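You operate a simulated robot arm through the tools that you are given. There is no shell and no other tool. Be economical: measure what you need, move in short steps, check, and stop when the job is done.

Carry out the task below with a simulated robot arm. There is one attempt and no reset: what you move stays moved.

Task
Dry the yellow grip on the drying stand with the fan at 3.
Fine: Tip the fan head level before you turn the fan on. Once the grip is dry, turn the fan to 0 and set the grip down on the workbench.
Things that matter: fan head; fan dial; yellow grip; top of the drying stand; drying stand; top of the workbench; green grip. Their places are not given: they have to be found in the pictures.

Only the result counts: the job must be done as asked and must still hold three seconds after the hand-in. Knocking over, shifting, dropping, spilling or breaking anything else fails it.

Robot
A 6-joint arm with a two-finger parallel gripper, fixed in place. Base frame: the origin is at the foot of the arm, x ahead of it, y to its left, z up; the work surface is at about z = 0.86. Lengths are in m, angles in rad, forces in N, time in s.
With the tool pointing down near the work surface it reaches from about 0.24 to 0.64 m from the base axis. Its first joint turns from -1.152 to 1.152 rad. Payload 2.7 kg.
Tool frame: the origin (TCP) lies between the finger pads and is the grasp point; the fingertips stand 0.023 m ahead of it; z points along the fingers, y is the line along which they close. The gripper opens to 0.094 m. The fingers are 0.038 m wide and 0.01 m thick; the gripper's body (0.054 by 0.096 m) begins 0.039 m behind the TCP.
Orientation is told as [roll, pitch, yaw] about the base's x, y, z axes, in that order, counted from this pose: with the fingers straight down and closing along the base's y, the tool's x points along the base's -x, its y along +y and its z along -z.

Tools
- The arm moves only by the tool nudge_tool. Its argument "steps" is a list of rows, each an object (a shift or turn left out is 0, a gripper value left out holds the last) with "offset": the shift along the base's x, y, z in m, a list of three; "rot": the turn, a rotation vector about the base's x, y, z in rad, a list of three; "gripper": the finger opening in m, from 0 to 0.094. In form: [{"offset": [dx, dy, dz], "rot": [ax, ay, az], "gripper": gripper}, ...]. A call has 1 to 10 rows; each row is the pose to reach, as a shift and turn from the pose commanded when the call began. Rows are played at 5 a second. More than 0.05 m and 0.15 rad between two rows, or a gripper value outside its range, and nothing of the call is played. Where a pose cannot be reached the arm comes as near as it can. A force on the tool above 40 N (or 10 N above the force at the start of the call, whichever is more), or a blocked arm, ends the call early, and 0.2 s more pass. Each finger travels about 0.045 m/s and halts on what it meets, pressing with about 22 N; the grip force reading is that of the motor and also rises with nothing between the fingers. The clock runs only during rows and for 0.2 s after the last one: add rows that repeat a pose to give the fingers time. It gives the time, the measured TCP pose, the force on the tool (base axes), the opening and the grip force at its end, in the units of the frame above (readings bear some noise), and new pictures: "show" is both (left out), scene, wrist or none.
- Cameras (640 x 400 px; columns grow to the right, rows downward): "scene" is fixed at [0.0851, -0.4273, 1.4242]; the picture's right is [0.71, -0.70, 0.00], its down [-0.31, -0.31, -0.90] and it looks along [0.63, 0.64, -0.44] (base axes); focal length 233 px, centre (320, 200). "wrist" rides on the gripper at [-0.039, 0, -0.044] in the tool frame; the picture's right is [0.00, -1.00, 0.00], its down [0.97, 0.00, -0.24] and it looks along [0.24, 0.00, 0.97] (tool axes); focal length 218 px, centre (320, 200).
- locate(camera, pixels): there is no depth. For up to 12 entries [column, row, z] of the newest picture of that camera ("zoom" is the newest enlarged one), the place [x, y] in the base frame at which the ray of that pixel passes the height z, good to about 0.003 m, but the place of the scene camera against the robot may be out by one fixed shift of up to 0.012 m in any direction. No time passes.
- inspect(camera, box): a new picture of the part [left, top, right, bottom] of that camera's present view, enlarged. No time passes.
- job_done(): hands the job in; it is judged then, once.

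Go step by step. Measure first, check grasps and placings, and put right what went wrong. The budget is 80 turns and 120 pictures, counting those below and the enlarged ones. Unless the task says otherwise, let go and move clear before handing in, and close with one line.

The tools are called after ">>>" as a command line: name --argument value ..., lists and objects as JSON in quotes. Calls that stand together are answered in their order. nudge_tool: Moves the arm, as the interface text tells. Its arguments: {"type":"object","properties":{"steps":{"type":"array","items":{"type":"object","properties":{"offset":{"type":"array","items":{"type":"number"}},"rot":{"type":"array","items":{"type":"number"}},"gripper":{"type":"number"}}}},"show":{"type":"string","enum":["both","scene","wrist","none"]}},"required":["steps"]} The other tools are called the same way: locate (camera, pixels) gives the place at which the rays of pixels pass given heights; inspect (camera, box) takes an enlarged picture of a part of a camera's view; job_done () hands the job in.

At the start:

```text
time: 0.0
ee_pos: [0.3566, -0.0995, 1.2899]
tool_rot: [0.0, -0.003, 0.0]
force: [0.4, 0.6, -0.4]
opening: 0.0941
grip_force: 0.1
```

scene: 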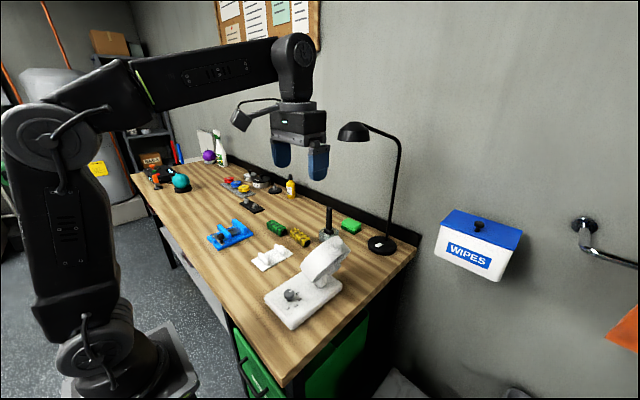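
wrist: 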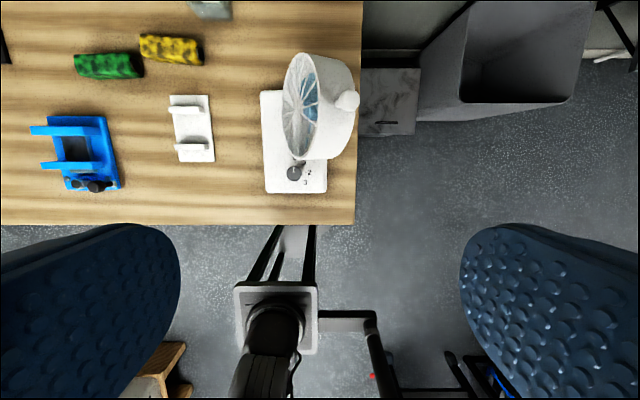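

The wrist view shows the fan (about 310,120), the white stand (192,128), and the green (108,65) and yellow (170,48) grips. I'll enlarge both views.

>>> inspect --camera "scene" --box '[200, 190, 400, 340]'

>>> inspect --camera "wrist" --box '[20, 10, 380, 230]'

>>> locate --camera "wrist" --pixels '[[170, 48, 0.88], [108, 65, 0.88], [192, 128, 0.87], [175, 96, 0.87], [214, 160, 0.87], [264, 92, 0.88], [326, 192, 0.88], [294, 173, 0.89], [347, 101, 1.0], [200, 35, 0.88], [140, 36, 0.88], [203, 60, 0.88]]'

```text
2.67 times, centred on (300, 265) of scene
```

zoom: 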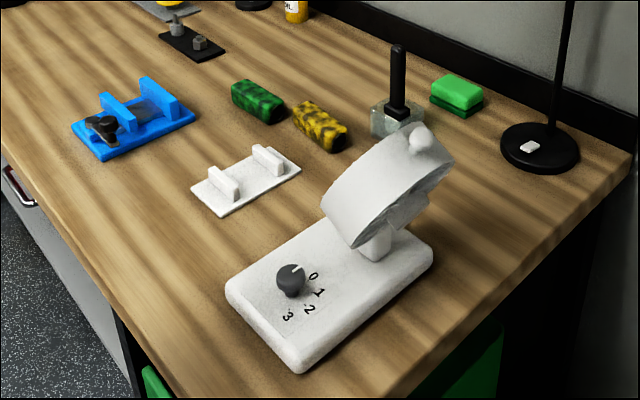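

```text
1.78 times, centred on (200, 120) of wrist
```

zoom: 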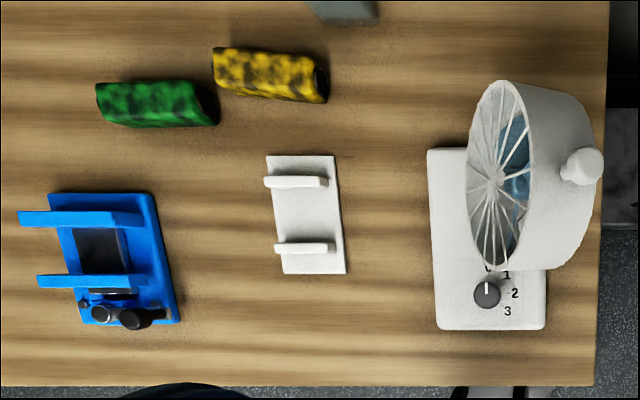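

```text
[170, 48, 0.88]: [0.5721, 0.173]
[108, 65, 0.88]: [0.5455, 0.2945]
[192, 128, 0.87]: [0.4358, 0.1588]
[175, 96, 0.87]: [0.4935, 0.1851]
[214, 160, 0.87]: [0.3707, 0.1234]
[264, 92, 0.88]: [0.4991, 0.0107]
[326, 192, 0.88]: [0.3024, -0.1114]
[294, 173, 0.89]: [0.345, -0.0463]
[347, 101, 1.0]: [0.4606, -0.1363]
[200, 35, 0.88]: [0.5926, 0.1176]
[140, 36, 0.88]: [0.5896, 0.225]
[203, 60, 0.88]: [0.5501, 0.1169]
```

The fan faces +y toward the stand with its head tipped up, and the dial marker is at 0. I'll move left and lower for a closer look at the grips, the stand and the fan head.

>>> nudge_tool --steps '[{"offset": [0.01, 0.04, -0.02]}, {"offset": [0.02, 0.08, -0.04]}, {"offset": [0.03, 0.12, -0.06]}, {"offset": [0.04, 0.16, -0.08]}, {"offset": [0.05, 0.2, -0.1]}, {"offset": [0.06, 0.24, -0.12]}, {"offset": [0.06, 0.27, -0.15]}]'

>>> inspect --camera "scene" --box '[260, 220, 360, 340]'

```text
time: 1.6
ee_pos: [0.4184, 0.1702, 1.1395]
tool_rot: [0.0, -0.002, 0.001]
force: [-0.1, -0.1, -0.1]
opening: 0.0938
grip_force: 0.0
```

scene: 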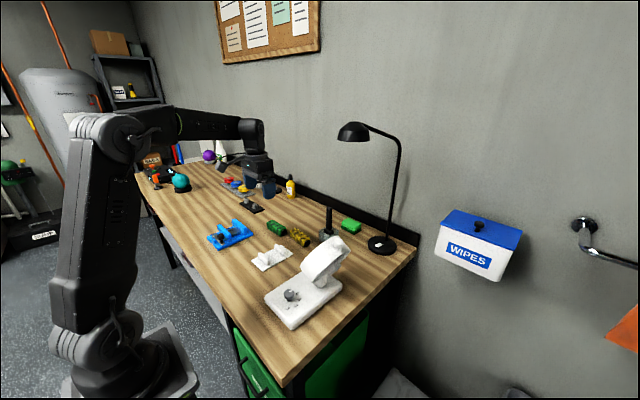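
wrist: 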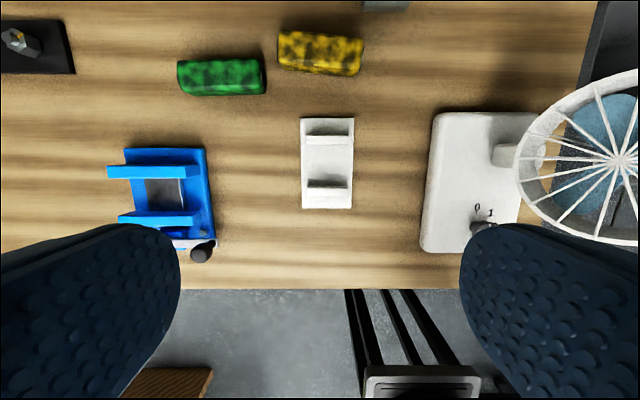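

```text
3.33 times, centred on (310, 280) of scene
```

zoom: 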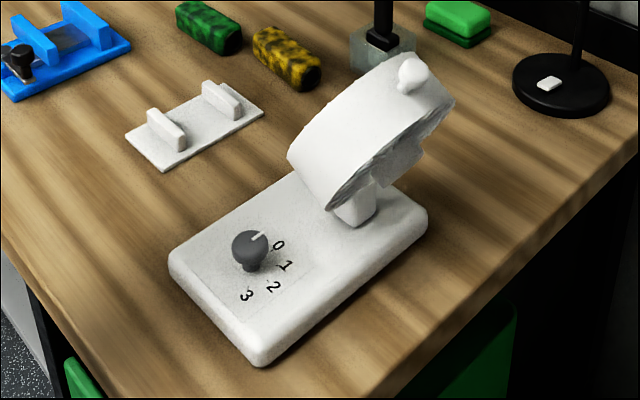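

The knob on the head's rim triangulates to about (0.444, -0.127, 1.08), leaning back toward -y. I'll go above the fan at a safe height to measure the head and dial properly.

>>> nudge_tool --steps '[{"offset": [0, -0.02, 0.04]}, {"offset": [0, -0.06, 0.07]}, {"offset": [0, -0.11, 0.07]}, {"offset": [0, -0.16, 0.07]}]' --show "wrist"

>>> inspect --camera "wrist" --box '[280, 60, 520, 240]'

```text
time: 2.6
ee_pos: [0.416, 0.0084, 1.2075]
tool_rot: [0.0, -0.003, 0.001]
force: [-0.3, -0.2, -1.1]
opening: 0.0941
grip_force: 0.1
```

wrist: 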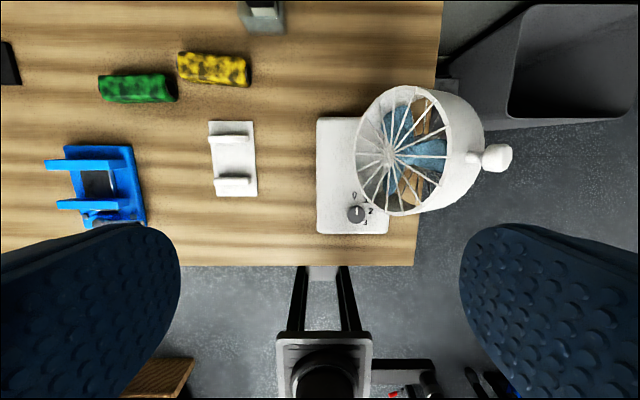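

```text
2.22 times, centred on (400, 150) of wrist
```

zoom: 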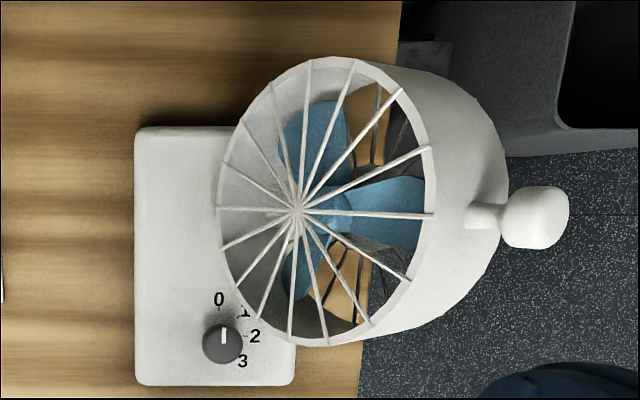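

The ball knob sticks out radially from the rim at about (497,158) and the grille centre is about (389,155). I'll locate these at trial heights.

>>> locate --camera "zoom" --pixels '[[535, 217, 1.08], [535, 217, 1.04], [470, 215, 1.06], [218, 225, 0.98], [218, 225, 0.94], [432, 190, 1.08], [432, 190, 1.12], [325, 60, 1.03], [335, 345, 1.03], [297, 210, 1.03], [222, 343, 0.91], [137, 130, 0.88]]'

>>> inspect --camera "scene" --box '[290, 220, 360, 290]'

```text
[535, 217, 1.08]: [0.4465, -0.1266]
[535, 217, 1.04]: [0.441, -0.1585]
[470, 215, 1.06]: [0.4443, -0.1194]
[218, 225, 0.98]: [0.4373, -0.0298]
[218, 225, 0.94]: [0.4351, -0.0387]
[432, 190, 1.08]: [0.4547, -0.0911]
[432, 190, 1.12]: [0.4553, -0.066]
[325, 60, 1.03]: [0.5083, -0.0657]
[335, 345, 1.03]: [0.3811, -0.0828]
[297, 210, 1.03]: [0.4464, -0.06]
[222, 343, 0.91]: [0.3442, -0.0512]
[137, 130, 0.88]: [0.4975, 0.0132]
```

```text
5.71 times, centred on (325, 255) of scene
```

zoom: 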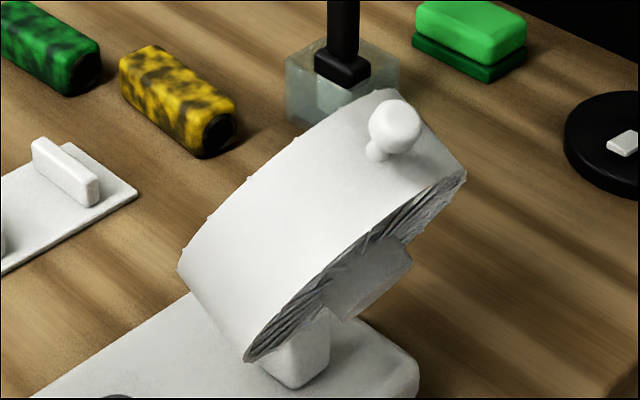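

The ball sits at about (0.446, -0.127, 1.08) and the head is tilted up about 30°. I'll close the fingers, go behind the ball (y ≈ -0.185) and come down there to push it toward +y.

>>> nudge_tool --steps '[{"offset": [0.01, -0.04, 0], "gripper": 0}, {"offset": [0.02, -0.08, 0], "gripper": 0}, {"offset": [0.03, -0.12, 0]}, {"offset": [0.03, -0.16, 0]}, {"offset": [0.03, -0.195, 0]}, {"offset": [0.03, -0.195, -0.04]}, {"offset": [0.03, -0.195, -0.08]}, {"offset": [0.03, -0.195, -0.12]}, {"offset": [0.03, -0.195, -0.12]}]'

>>> inspect --camera "scene" --box '[290, 220, 360, 290]'

```text
time: 4.6
ee_pos: [0.446, -0.1852, 1.0886]
tool_rot: [-0.001, -0.002, -0.002]
force: [0.7, 0.1, -0.8]
opening: 0.0
grip_force: 22.1
```

scene: 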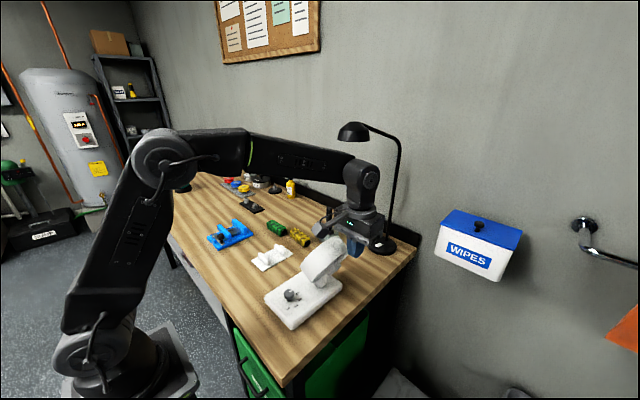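
wrist: 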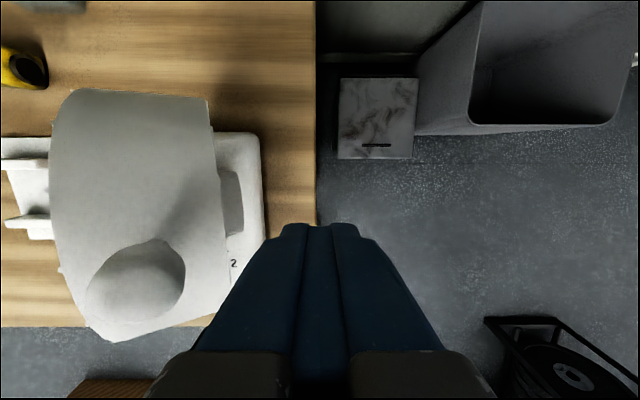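

```text
5.71 times, centred on (325, 255) of scene
```

zoom: 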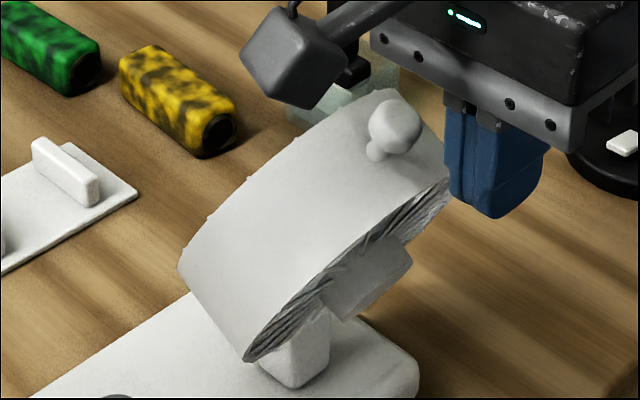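

The fingers sit behind the ball, clear of the rim. I'll push +y gradually, rising a little, and check the result.

>>> nudge_tool --steps '[{"offset": [0, 0.015, 0]}, {"offset": [0, 0.03, 0.0]}, {"offset": [0, 0.04, 0.003]}, {"offset": [0, 0.05, 0.006]}, {"offset": [0, 0.06, 0.009]}, {"offset": [0, 0.068, 0.011]}]' --show "wrist"

>>> inspect --camera "scene" --box '[290, 220, 360, 290]'

```text
time: 6.0
ee_pos: [0.4476, -0.1154, 1.0998]
tool_rot: [0.0, -0.001, 0.0]
force: [0.4, -0.7, 0.4]
opening: 0.0001
grip_force: 21.6
```

wrist: 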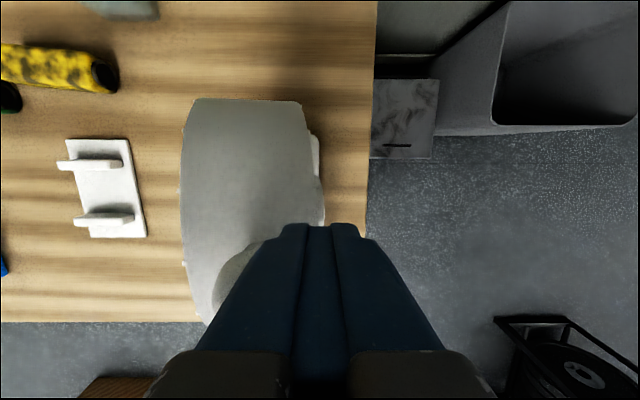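

```text
5.71 times, centred on (325, 255) of scene
```

zoom: 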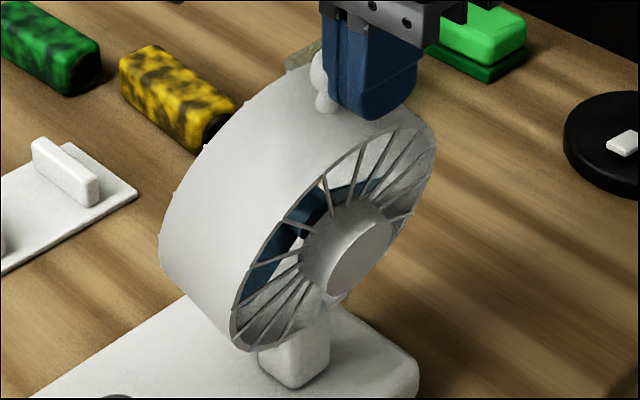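

The head turned easily and follows the push. I'll back off and look from above and in front to judge the remaining tilt.

>>> nudge_tool --steps '[{"offset": [0, -0.02, 0]}, {"offset": [0, -0.02, 0.05]}, {"offset": [0, -0.02, 0.1]}, {"offset": [0, 0.02, 0.12]}, {"offset": [0, 0.06, 0.12]}]' --show "wrist"

>>> inspect --camera "wrist" --box '[240, 60, 480, 240]'

>>> inspect --camera "scene" --box '[290, 220, 360, 290]'

```text
time: 7.2
ee_pos: [0.4452, -0.0563, 1.2203]
tool_rot: [0.002, 0.0, 0.0]
force: [-0.3, -0.6, 0.3]
opening: 0.0
grip_force: 21.8
```

wrist: 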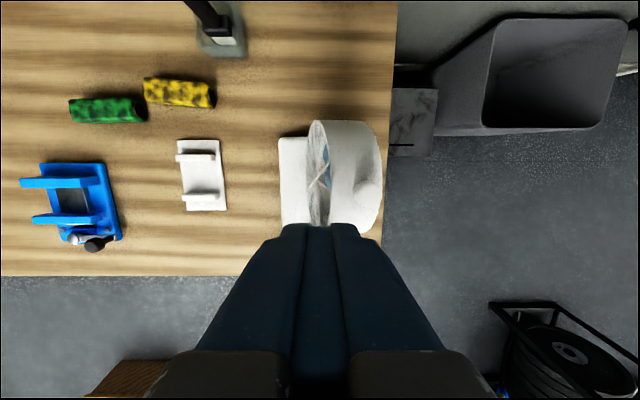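

```text
2.22 times, centred on (360, 150) of wrist
```

zoom: 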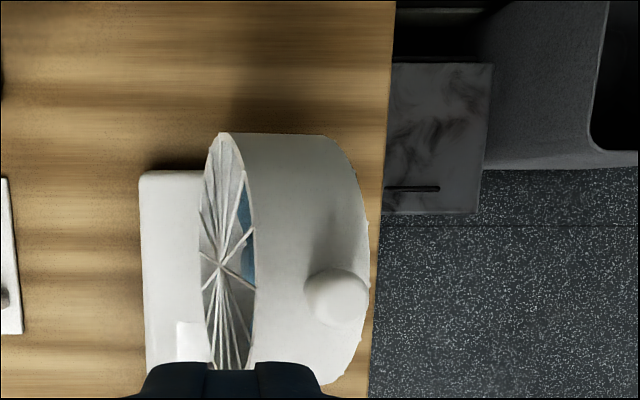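

```text
5.71 times, centred on (325, 255) of scene
```

zoom: 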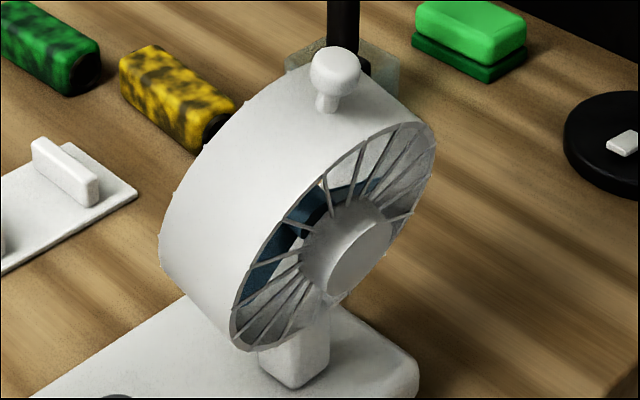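

The face top is at y ≈ -0.066 and its bottom at y ≈ -0.036, so about 13° of upward tilt remains, and the ball stem leans the same way. I'll push about 0.03 m further.

>>> nudge_tool --steps '[{"offset": [0, -0.045, 0]}, {"offset": [0, -0.085, 0]}, {"offset": [0, -0.085, -0.04]}, {"offset": [0, -0.085, -0.08]}, {"offset": [0, -0.085, -0.118]}, {"offset": [0, -0.065, -0.118]}, {"offset": [0, -0.05, -0.116]}, {"offset": [0, -0.038, -0.113]}, {"offset": [0, -0.031, -0.112]}]' --show "none"

>>> nudge_tool --steps '[{"offset": [0, -0.02, 0]}, {"offset": [0, -0.02, 0.05]}, {"offset": [0, -0.02, 0.1]}, {"offset": [0, 0.02, 0.12]}, {"offset": [0, 0.03, 0.12]}]' --show "wrist"

>>> inspect --camera "wrist" --box '[240, 60, 480, 240]'

>>> inspect --camera "scene" --box '[290, 220, 360, 290]'

```text
time: 9.2
ee_pos: [0.4484, -0.0879, 1.1076]
tool_rot: [-0.001, -0.002, -0.002]
force: [0.1, -0.9, 0.0]
opening: 0.0002
grip_force: 21.9
```

```text
time: 10.4
ee_pos: [0.4499, -0.0574, 1.2281]
tool_rot: [0.0, 0.0, 0.0]
force: [0.9, -0.1, -1.0]
opening: 0.0
grip_force: 22.5
```

wrist: 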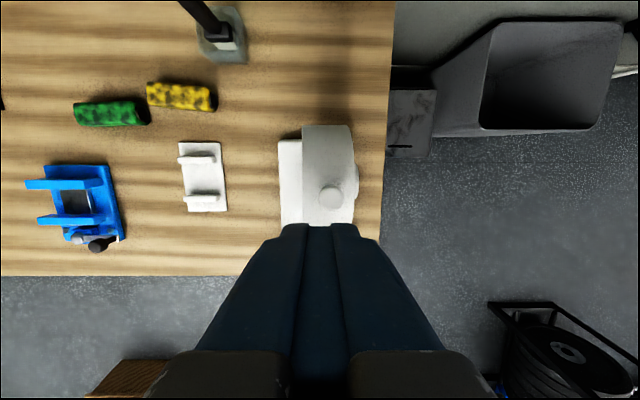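

```text
2.22 times, centred on (360, 150) of wrist
```

zoom: 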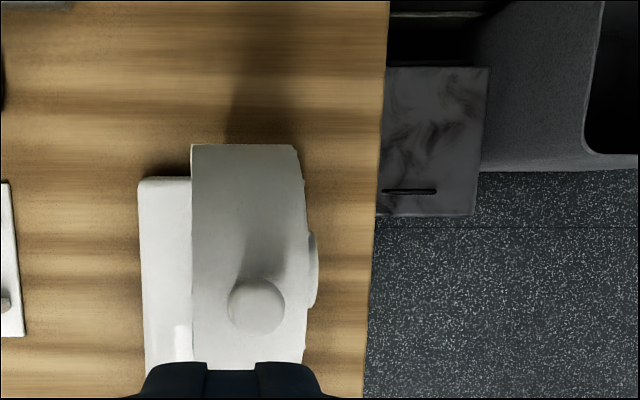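

```text
5.71 times, centred on (325, 255) of scene
```

zoom: 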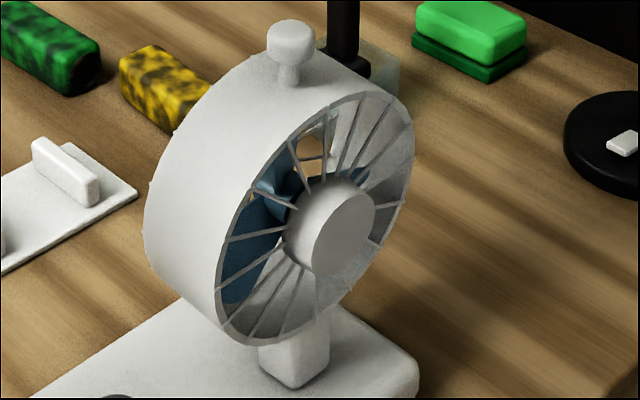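

The front edge is almost straight in line with the camera, and the stem and edge both suggest about 3° of remaining tilt. I'll push another 0.0065 m or so and look again.

>>> nudge_tool --steps '[{"offset": [0, -0.045, 0]}, {"offset": [0, -0.07, 0]}, {"offset": [0, -0.07, -0.04]}, {"offset": [0, -0.07, -0.08]}, {"offset": [0, -0.07, -0.119]}, {"offset": [0, -0.05, -0.119]}, {"offset": [0, -0.035, -0.119]}, {"offset": [0, -0.0275, -0.119]}, {"offset": [0, -0.0235, -0.119]}, {"offset": [0, -0.0235, -0.119]}]' --show "none"

>>> nudge_tool --steps '[{"offset": [0, -0.02, 0]}, {"offset": [0, -0.02, 0.05]}, {"offset": [0, -0.02, 0.1]}, {"offset": [0, 0.02, 0.12]}, {"offset": [0, 0.04, 0.12]}]' --show "wrist"

>>> inspect --camera "wrist" --box '[270, 90, 430, 220]'

>>> inspect --camera "scene" --box '[290, 220, 360, 290]'

```text
time: 12.6
ee_pos: [0.4465, -0.0797, 1.1103]
tool_rot: [0.001, -0.001, 0.0]
force: [-0.3, -0.4, 0.4]
opening: 0.0
grip_force: 21.7
```

```text
time: 13.8
ee_pos: [0.4469, -0.0395, 1.2316]
tool_rot: [0.001, -0.003, 0.001]
force: [0.4, 0.7, 0.1]
opening: 0.0
grip_force: 22.0
```

wrist: 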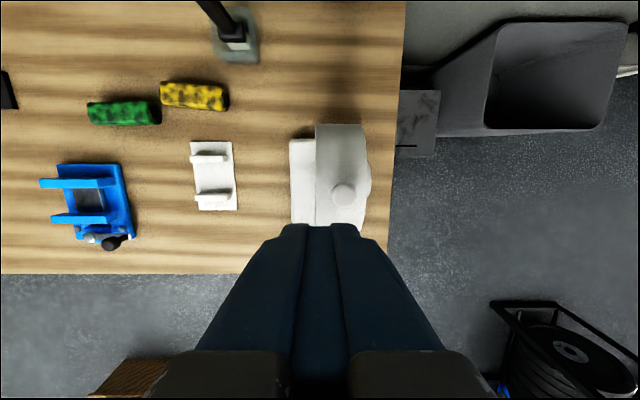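

```text
3.08 times, centred on (350, 155) of wrist
```

zoom: 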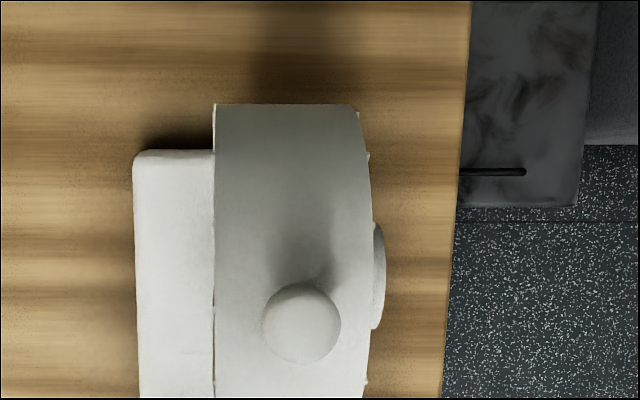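

```text
5.71 times, centred on (325, 255) of scene
```

zoom: 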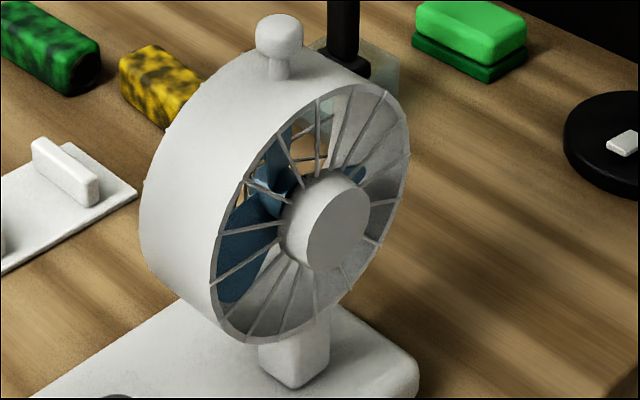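

The front edge is now straight at column 315.6, directly under the camera, so the head is within about 1° of level. Next I'll go over the yellow grip with the fingers open.

>>> nudge_tool --steps '[{"offset": [0.02, 0.045, 0], "gripper": 0.085}, {"offset": [0.03, 0.09, 0]}, {"offset": [0.04, 0.135, -0.02]}, {"offset": [0.05, 0.18, -0.06]}, {"offset": [0.06, 0.21, -0.1]}, {"offset": [0.07, 0.21, -0.14]}]' --show "wrist"

>>> inspect --camera "wrist" --box '[180, 40, 460, 240]'

```text
refused: row 3 steps farther than a row can; nothing moved
```

```text
2.00 times, centred on (320, 140) of wrist
```

zoom: 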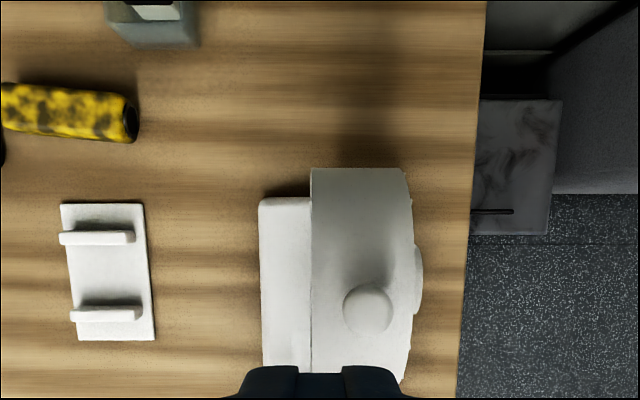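

A row was too long, so nothing moved. I'll repeat it with shorter rows.

>>> nudge_tool --steps '[{"offset": [0.01, 0.04, 0], "gripper": 0.085}, {"offset": [0.02, 0.08, 0]}, {"offset": [0.03, 0.12, -0.02]}, {"offset": [0.04, 0.155, -0.05]}, {"offset": [0.05, 0.185, -0.08]}, {"offset": [0.06, 0.21, -0.11]}, {"offset": [0.07, 0.21, -0.14]}]' --show "wrist"

>>> inspect --camera "wrist" --box '[180, 40, 460, 240]'

```text
time: 15.4
ee_pos: [0.5147, 0.1703, 1.0894]
tool_rot: [0.001, -0.002, -0.002]
force: [-0.3, -0.1, 0.1]
opening: 0.0849
grip_force: 0.0
```

wrist: 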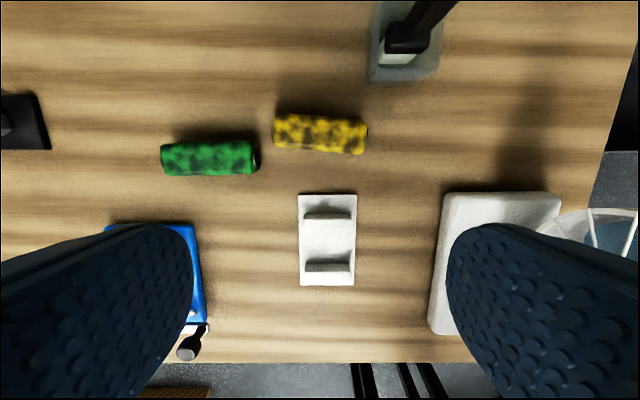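

```text
2.00 times, centred on (320, 140) of wrist
```

zoom: 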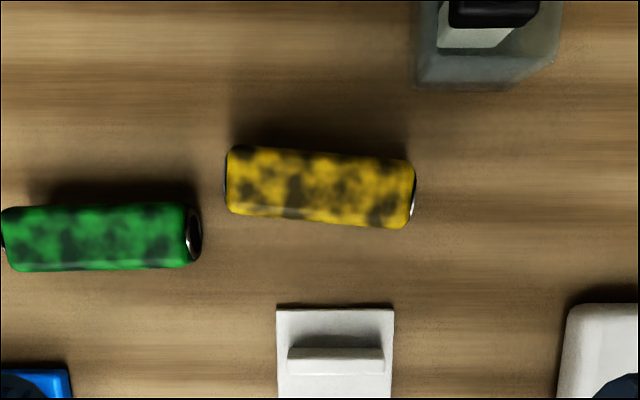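

The yellow grip is centred near zoom (320,187), with its axis about 5° off base y. I'll measure the grip, the stand and the ridges.

>>> locate --camera "zoom" --pixels '[[230, 145, 0.9], [415, 160, 0.9], [408, 228, 0.88], [227, 214, 0.88], [320, 180, 0.9], [277, 310, 0.863], [393, 308, 0.863], [290, 349, 0.89], [383, 349, 0.89]]'

>>> locate --camera "wrist" --pixels '[[299, 194, 0.863], [357, 194, 0.863], [300, 284, 0.863], [355, 287, 0.863], [305, 215, 0.89], [351, 215, 0.89], [306, 266, 0.89], [350, 266, 0.89]]'

>>> inspect --camera "scene" --box '[230, 210, 320, 275]'

>>> inspect --camera "wrist" --box '[270, 180, 390, 300]'

```text
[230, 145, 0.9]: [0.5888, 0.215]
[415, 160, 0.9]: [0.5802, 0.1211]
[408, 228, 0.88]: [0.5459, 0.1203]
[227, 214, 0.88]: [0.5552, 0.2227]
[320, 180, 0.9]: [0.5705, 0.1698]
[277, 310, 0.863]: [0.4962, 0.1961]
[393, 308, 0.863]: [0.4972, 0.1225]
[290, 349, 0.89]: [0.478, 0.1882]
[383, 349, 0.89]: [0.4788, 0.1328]
```

```text
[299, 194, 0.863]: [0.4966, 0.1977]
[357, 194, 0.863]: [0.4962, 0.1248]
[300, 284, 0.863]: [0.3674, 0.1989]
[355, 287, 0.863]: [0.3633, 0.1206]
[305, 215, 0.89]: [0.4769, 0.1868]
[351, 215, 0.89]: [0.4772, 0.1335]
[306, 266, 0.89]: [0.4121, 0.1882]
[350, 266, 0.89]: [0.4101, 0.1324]
```

```text
6.15 times, centred on (275, 242) of scene
```

zoom: 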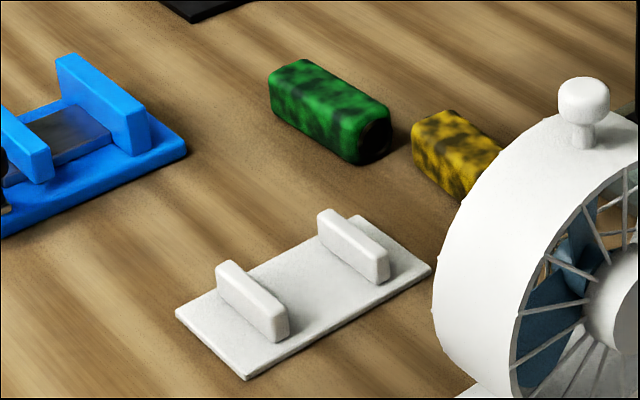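

```text
3.33 times, centred on (330, 240) of wrist
```

zoom: 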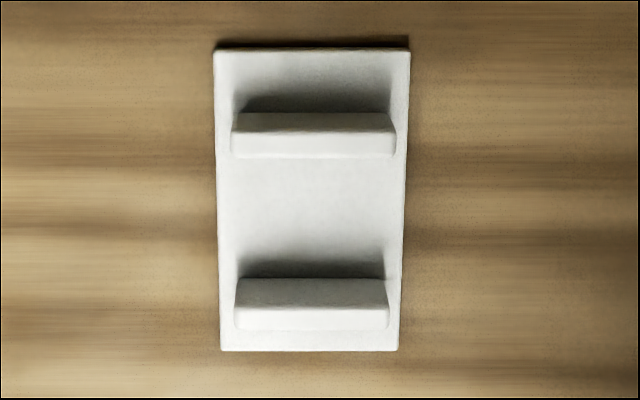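

The ridge tops are near z = 0.887 at x = 0.394 and 0.464, with the stand centre at about (0.430, 0.160). The grip is centred at about (0.569, 0.170) with its axis at -0.09 rad from y, so I'll turn the tool +1.476 rad above it.

>>> nudge_tool --steps '[{"offset": [0.006, 0, 0], "rot": [0, 0, 0.1476], "gripper": 0.075}, {"offset": [0.012, 0, 0], "rot": [0, 0, 0.2952]}, {"offset": [0.018, 0, 0], "rot": [0, 0, 0.4428]}, {"offset": [0.024, 0, 0], "rot": [0, 0, 0.5904]}, {"offset": [0.03, 0, 0], "rot": [0, 0, 0.738]}, {"offset": [0.036, 0, 0], "rot": [0, 0, 0.8856]}, {"offset": [0.042, 0, 0], "rot": [0, 0, 1.0332]}, {"offset": [0.048, 0, 0], "rot": [0, 0, 1.1808]}, {"offset": [0.054, 0, 0], "rot": [0, 0, 1.3284]}, {"offset": [0.054, 0, 0], "rot": [0, 0, 1.476]}]'

>>> inspect --camera "wrist" --box '[200, 100, 440, 300]'

```text
time: 17.6
ee_pos: [0.5718, 0.1669, 1.0894]
tool_rot: [-0.001, -0.002, 1.479]
force: [-0.3, -0.8, -0.2]
opening: 0.0749
grip_force: 0.1
```

scene: 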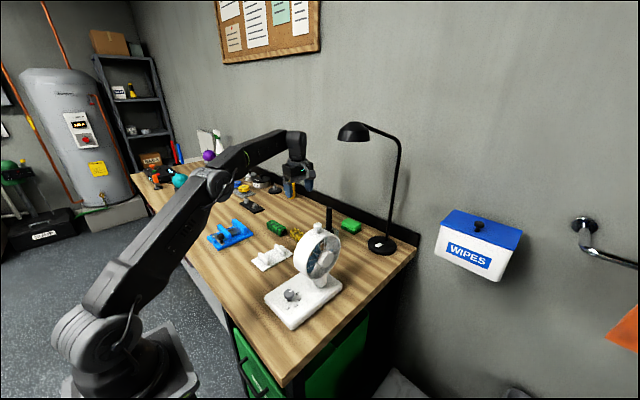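
wrist: 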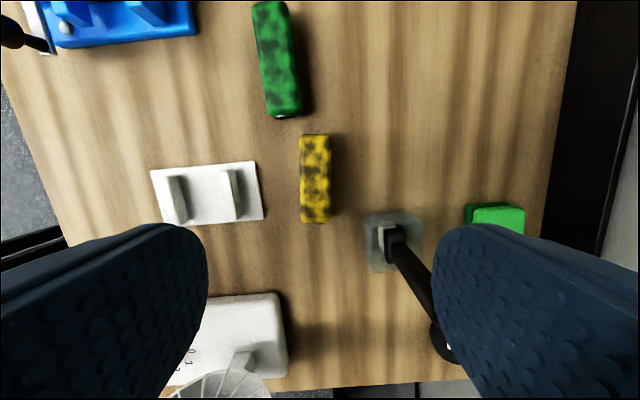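

```text
2.00 times, centred on (320, 200) of wrist
```

zoom: 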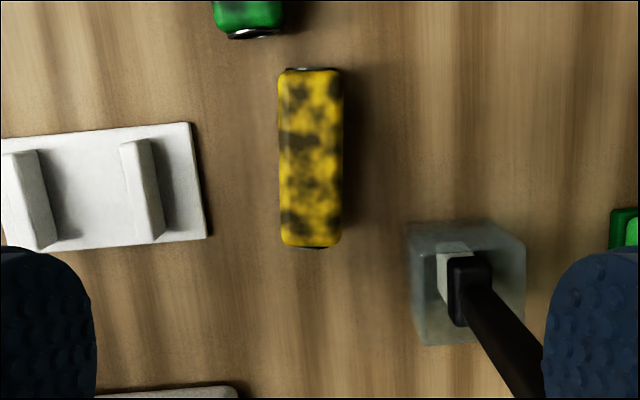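

The grip is now aligned vertically in the wrist view. The brush handle beside it (395,240 to 440,350) could be close to the +x finger, so I'll locate it and the grip before going down.

>>> locate --camera "wrist" --pixels '[[395, 240, 0.93], [440, 350, 1.05], [440, 350, 1.0], [365, 213, 0.9], [366, 270, 0.9], [301, 135, 0.895], [331, 135, 0.895], [301, 222, 0.895], [330, 222, 0.895], [316, 178, 0.895]]'

```text
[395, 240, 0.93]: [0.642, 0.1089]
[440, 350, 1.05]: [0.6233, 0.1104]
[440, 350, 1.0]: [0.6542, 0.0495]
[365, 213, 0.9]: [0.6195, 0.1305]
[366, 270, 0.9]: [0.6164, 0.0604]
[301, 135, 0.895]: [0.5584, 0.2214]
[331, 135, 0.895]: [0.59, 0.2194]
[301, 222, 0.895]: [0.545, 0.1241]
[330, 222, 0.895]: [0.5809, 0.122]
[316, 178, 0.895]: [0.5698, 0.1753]
```

The handle stands at about (0.64, 0.10) and the fingers will stay at y > 0.15, so the way down is clear. I'll descend over the grip centre (0.569, 0.172) to TCP z ≈ 0.889.

>>> nudge_tool --steps '[{"offset": [-0.003, 0.005, -0.04]}, {"offset": [-0.003, 0.005, -0.08]}, {"offset": [-0.003, 0.005, -0.12]}, {"offset": [-0.003, 0.005, -0.15]}, {"offset": [-0.003, 0.005, -0.175]}, {"offset": [-0.003, 0.005, -0.19]}, {"offset": [-0.003, 0.005, -0.2]}, {"offset": [-0.003, 0.005, -0.2]}]'

```text
time: 19.4
ee_pos: [0.5674, 0.1742, 0.8891]
tool_rot: [0.001, -0.002, 1.476]
force: [-0.1, -0.3, 0.3]
opening: 0.0748
grip_force: 0.1
```

scene: 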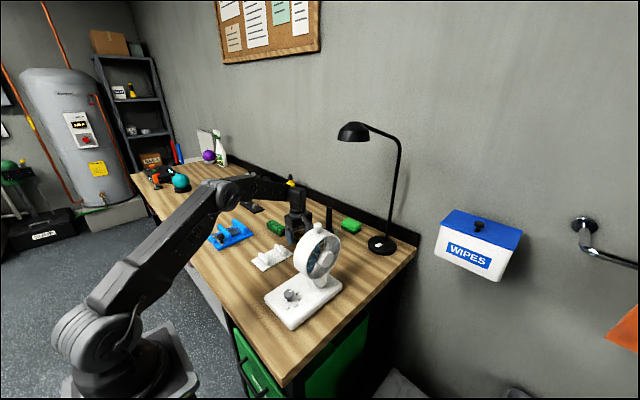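
wrist: 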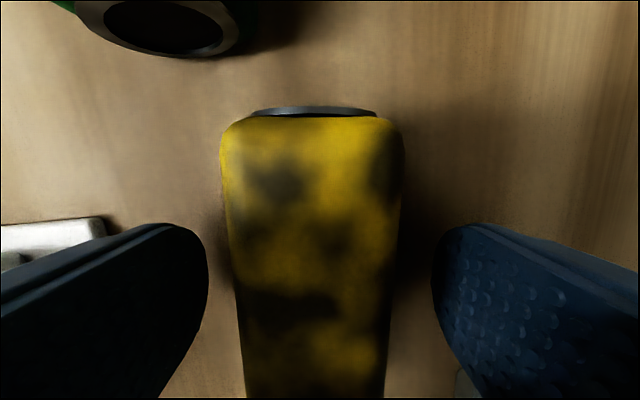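

The grip lies between the fingers, well centred. I'll close on it and lift.

>>> nudge_tool --steps '[{"gripper": 0.0}, {"gripper": 0.0}, {"gripper": 0.0}, {"gripper": 0.0}, {"gripper": 0.0}, {"offset": [0, 0, 0.03], "gripper": 0.0}, {"offset": [0, 0, 0.07]}, {"offset": [0, 0, 0.11]}, {"offset": [0, 0, 0.11]}]' --show "wrist"

```text
time: 21.4
ee_pos: [0.5724, 0.173, 1.0004]
tool_rot: [0.0, 0.001, 1.475]
force: [-0.2, 0.4, 0.0]
opening: 0.0
grip_force: 22.1
```

wrist: 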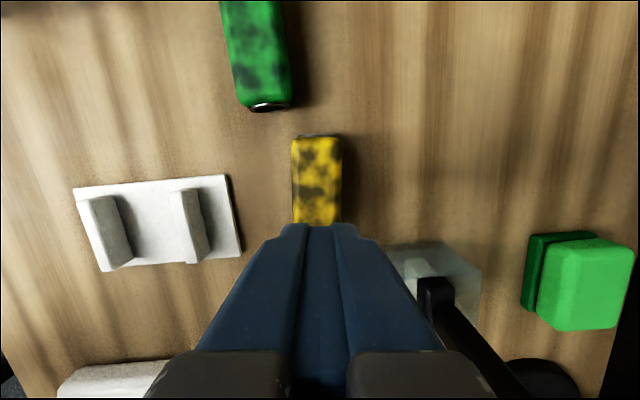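

The fingers closed fully and the yellow grip is still on the bench, so it slipped out. I'll reopen, then regrasp lower and check the hold before a slow lift.

>>> inspect --camera "wrist" --box '[220, 90, 420, 240]'

>>> locate --camera "wrist" --pixels '[[291, 138, 0.891], [342, 138, 0.891], [294, 222, 0.891], [341, 222, 0.891]]'

>>> nudge_tool --steps '[{"gripper": 0.075}, {"gripper": 0.075}, {"gripper": 0.075}, {"gripper": 0.075}]' --show "wrist"

```text
2.67 times, centred on (320, 165) of wrist
```

zoom: 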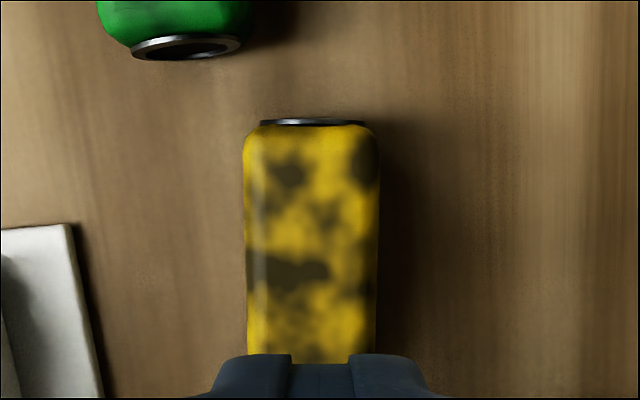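

```text
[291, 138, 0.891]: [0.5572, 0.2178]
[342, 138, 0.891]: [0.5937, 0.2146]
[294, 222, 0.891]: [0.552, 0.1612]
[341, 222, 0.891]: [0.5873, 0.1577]
```

```text
time: 22.4
ee_pos: [0.5719, 0.1729, 0.9988]
tool_rot: [-0.001, -0.001, 1.474]
force: [-0.6, 0.4, -0.4]
opening: 0.075
grip_force: 0.1
```

wrist: 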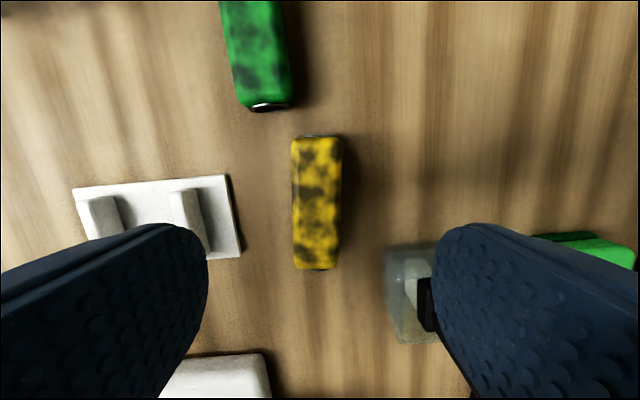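

The grip is centred at about (0.572, 0.172), slightly shifted. I'll descend to z ≈ 0.885 and close without lifting, to check the hold.

>>> nudge_tool --steps '[{"offset": [0, 0, -0.04]}, {"offset": [0, 0, -0.08]}, {"offset": [0, 0, -0.1]}, {"offset": [0, 0, -0.115]}, {"offset": [0, 0, -0.115], "gripper": 0.0}, {"offset": [0, 0, -0.115]}, {"offset": [0, 0, -0.115]}, {"offset": [0, 0, -0.115]}, {"offset": [0, 0, -0.115]}, {"offset": [0, 0, -0.115]}]'

>>> inspect --camera "scene" --box '[250, 190, 350, 270]'

```text
time: 24.6
ee_pos: [0.5684, 0.1711, 0.8856]
tool_rot: [0.001, -0.002, 1.473]
force: [-0.3, 0.4, -0.5]
opening: 0.0355
grip_force: 22.1
```

scene: 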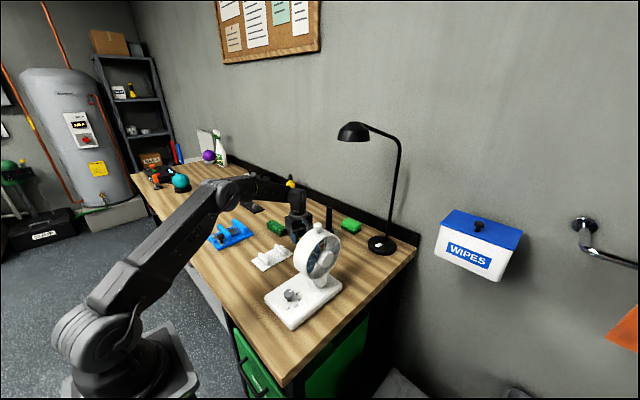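
wrist: 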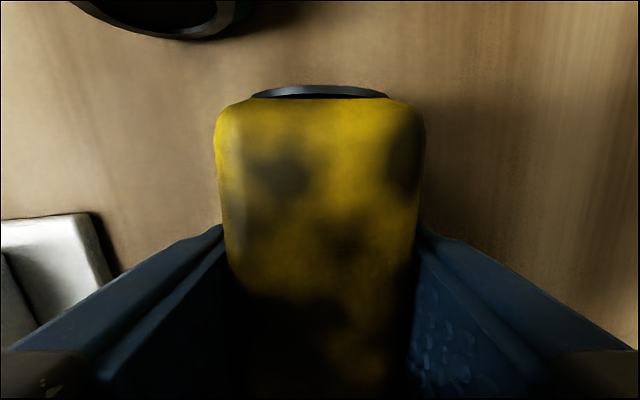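

```text
5.00 times, centred on (300, 230) of scene
```

zoom: 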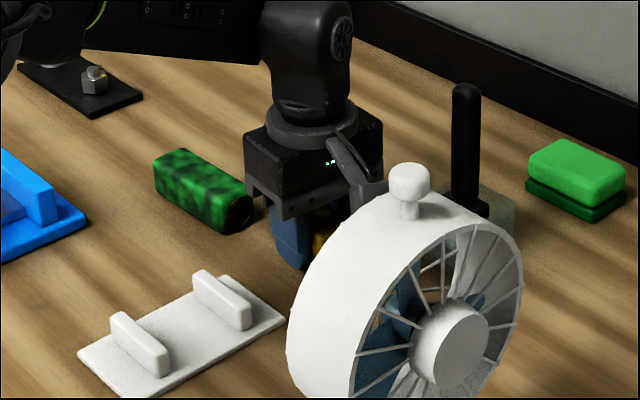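

Now it is held at opening 0.0355 with a steady grip force. I'll lift slowly.

>>> nudge_tool --steps '[{"offset": [0, 0, 0.003]}, {"offset": [0, 0, 0.008]}, {"offset": [0, 0, 0.015]}, {"offset": [0, 0, 0.025]}, {"offset": [0, 0, 0.035]}]' --show "wrist"

```text
time: 25.8
ee_pos: [0.5666, 0.1737, 0.9192]
tool_rot: [-0.002, -0.001, 1.475]
force: [-0.4, 0.1, -1.5]
opening: 0.0353
grip_force: 22.4
```

wrist: 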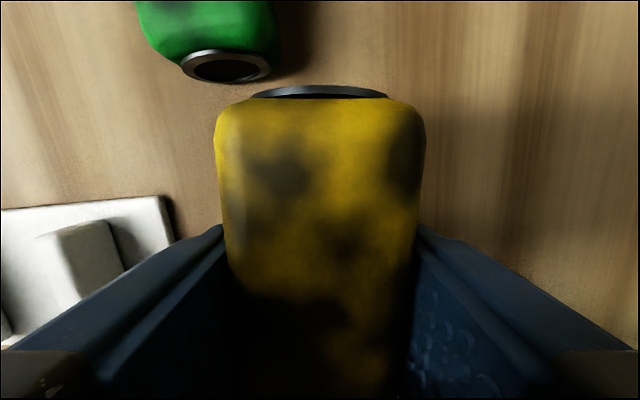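

The lift succeeded with the opening steady at 0.0353. I'll raise, turn back to yaw 0 and carry the grip over the stand.

>>> nudge_tool --steps '[{"offset": [0, 0, 0.03]}, {"offset": [0, 0, 0.06], "rot": [0, 0, -0.1]}, {"offset": [-0.015, 0, 0.08], "rot": [0, 0, -0.245]}, {"offset": [-0.03, 0, 0.08], "rot": [0, 0, -0.39]}, {"offset": [-0.05, 0, 0.08], "rot": [0, 0, -0.535]}, {"offset": [-0.07, -0.003, 0.08], "rot": [0, 0, -0.68]}, {"offset": [-0.09, -0.005, 0.08], "rot": [0, 0, -0.825]}, {"offset": [-0.11, -0.008, 0.08], "rot": [0, 0, -0.97]}, {"offset": [-0.125, -0.01, 0.08], "rot": [0, 0, -1.115]}, {"offset": [-0.139, -0.012, 0.08], "rot": [0, 0, -1.26]}]' --show "none"

>>> nudge_tool --steps '[{"rot": [0, 0, -0.11]}, {"rot": [0, 0, -0.216]}, {"rot": [0, 0, -0.216]}]' --show "both"

```text
time: 28.0
ee_pos: [0.4306, 0.1627, 0.9987]
tool_rot: [-0.001, -0.001, 0.213]
force: [1.9, -0.2, -1.2]
opening: 0.0356
grip_force: 22.2
```

```text
time: 28.8
ee_pos: [0.4297, 0.1614, 0.9981]
tool_rot: [0.0, 0.0, -0.001]
force: [-0.3, 0.4, -1.1]
opening: 0.0353
grip_force: 21.7
```

scene: 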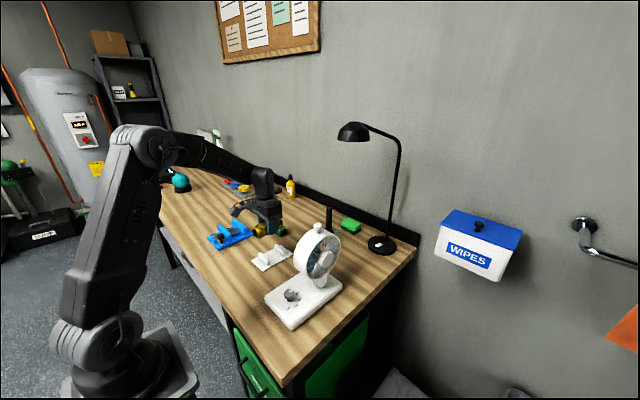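
wrist: 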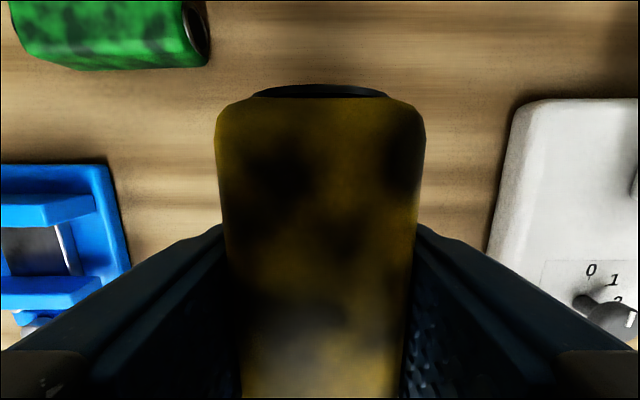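

The grip is centred over the stand and aligned along x. I'll lower it toward the ridges, stopping just above the expected contact height (TCP ≈ 0.912).

>>> nudge_tool --steps '[{"offset": [0, -0.001, -0.03]}, {"offset": [0, -0.001, -0.055]}, {"offset": [0, -0.001, -0.07]}, {"offset": [0, -0.001, -0.078]}, {"offset": [0, -0.001, -0.078]}]' --show "none"

>>> inspect --camera "scene" --box '[230, 200, 330, 280]'

```text
time: 30.0
ee_pos: [0.4307, 0.1606, 0.9203]
tool_rot: [0.0, -0.001, 0.002]
force: [-1.0, 0.0, -0.9]
opening: 0.0355
grip_force: 21.7
```

```text
5.00 times, centred on (280, 240) of scene
```

zoom: 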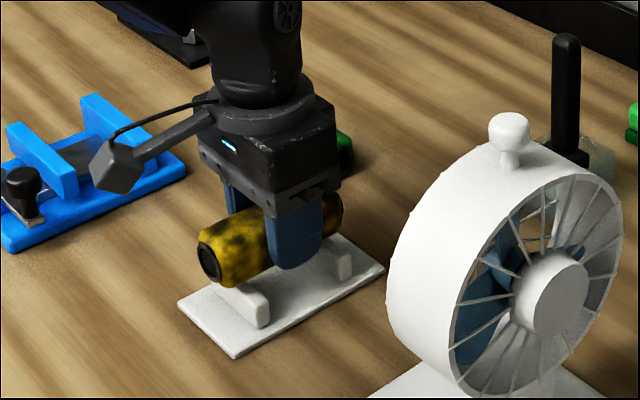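

The grip hovers over the ridges, centred. I'll lower in small steps until contact.

>>> nudge_tool --steps '[{"offset": [0, 0, -0.003]}, {"offset": [0, 0, -0.005]}, {"offset": [0, 0, -0.007]}, {"offset": [0, 0, -0.007]}]' --show "none"

>>> inspect --camera "scene" --box '[240, 220, 310, 275]'

```text
time: 31.0
ee_pos: [0.4303, 0.1606, 0.9139]
tool_rot: [0.001, -0.001, 0.0]
force: [0.1, -0.3, -1.2]
opening: 0.0357
grip_force: 21.7
```

```text
7.27 times, centred on (275, 248) of scene
```

zoom: 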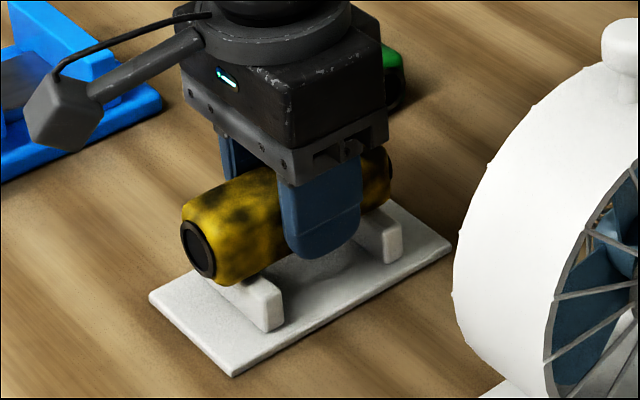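

The force is still about -1.2 N with no contact, so I'll continue in small steps.

>>> nudge_tool --steps '[{"offset": [0, 0, -0.001]}, {"offset": [0, 0, -0.002]}, {"offset": [0, 0, -0.002]}]' --show "none"

```text
time: 31.8
ee_pos: [0.4296, 0.1609, 0.9124]
tool_rot: [0.0, -0.001, -0.001]
force: [-1.3, -1.7, 2.5]
opening: 0.0358
grip_force: 21.3
```

The vertical force rose to +2.5 N, so the grip is touching the ridges. I'll open the fingers and rise.

>>> nudge_tool --steps '[{"gripper": 0.045}, {"gripper": 0.06}, {"gripper": 0.07}, {"gripper": 0.07}, {"gripper": 0.07}, {"offset": [0, 0, 0.03]}, {"offset": [0, 0, 0.07]}, {"offset": [0, 0, 0.11]}]'

>>> inspect --camera "scene" --box '[240, 220, 340, 300]'

```text
time: 33.6
ee_pos: [0.4263, 0.1614, 1.0226]
tool_rot: [0.0, 0.0, -0.001]
force: [0.4, 0.0, -0.6]
opening: 0.0701
grip_force: 0.2
```

scene: 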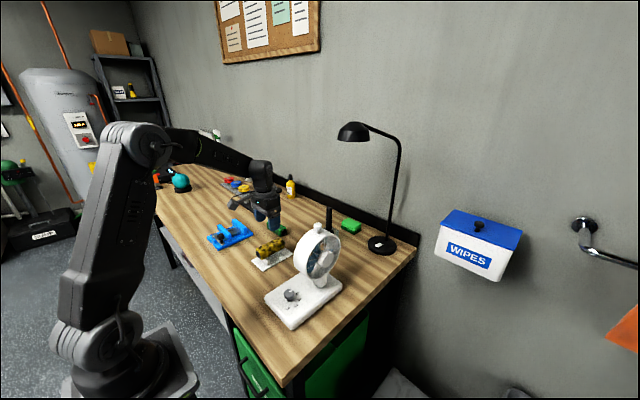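
wrist: 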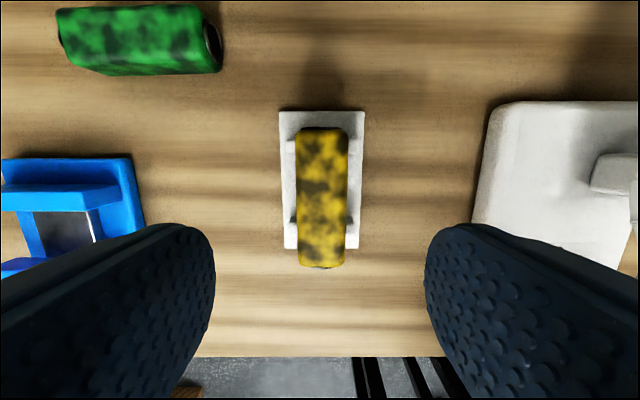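

```text
5.00 times, centred on (290, 260) of scene
```

zoom: 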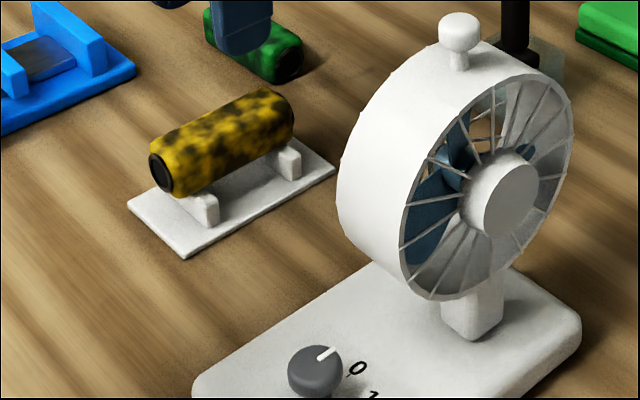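

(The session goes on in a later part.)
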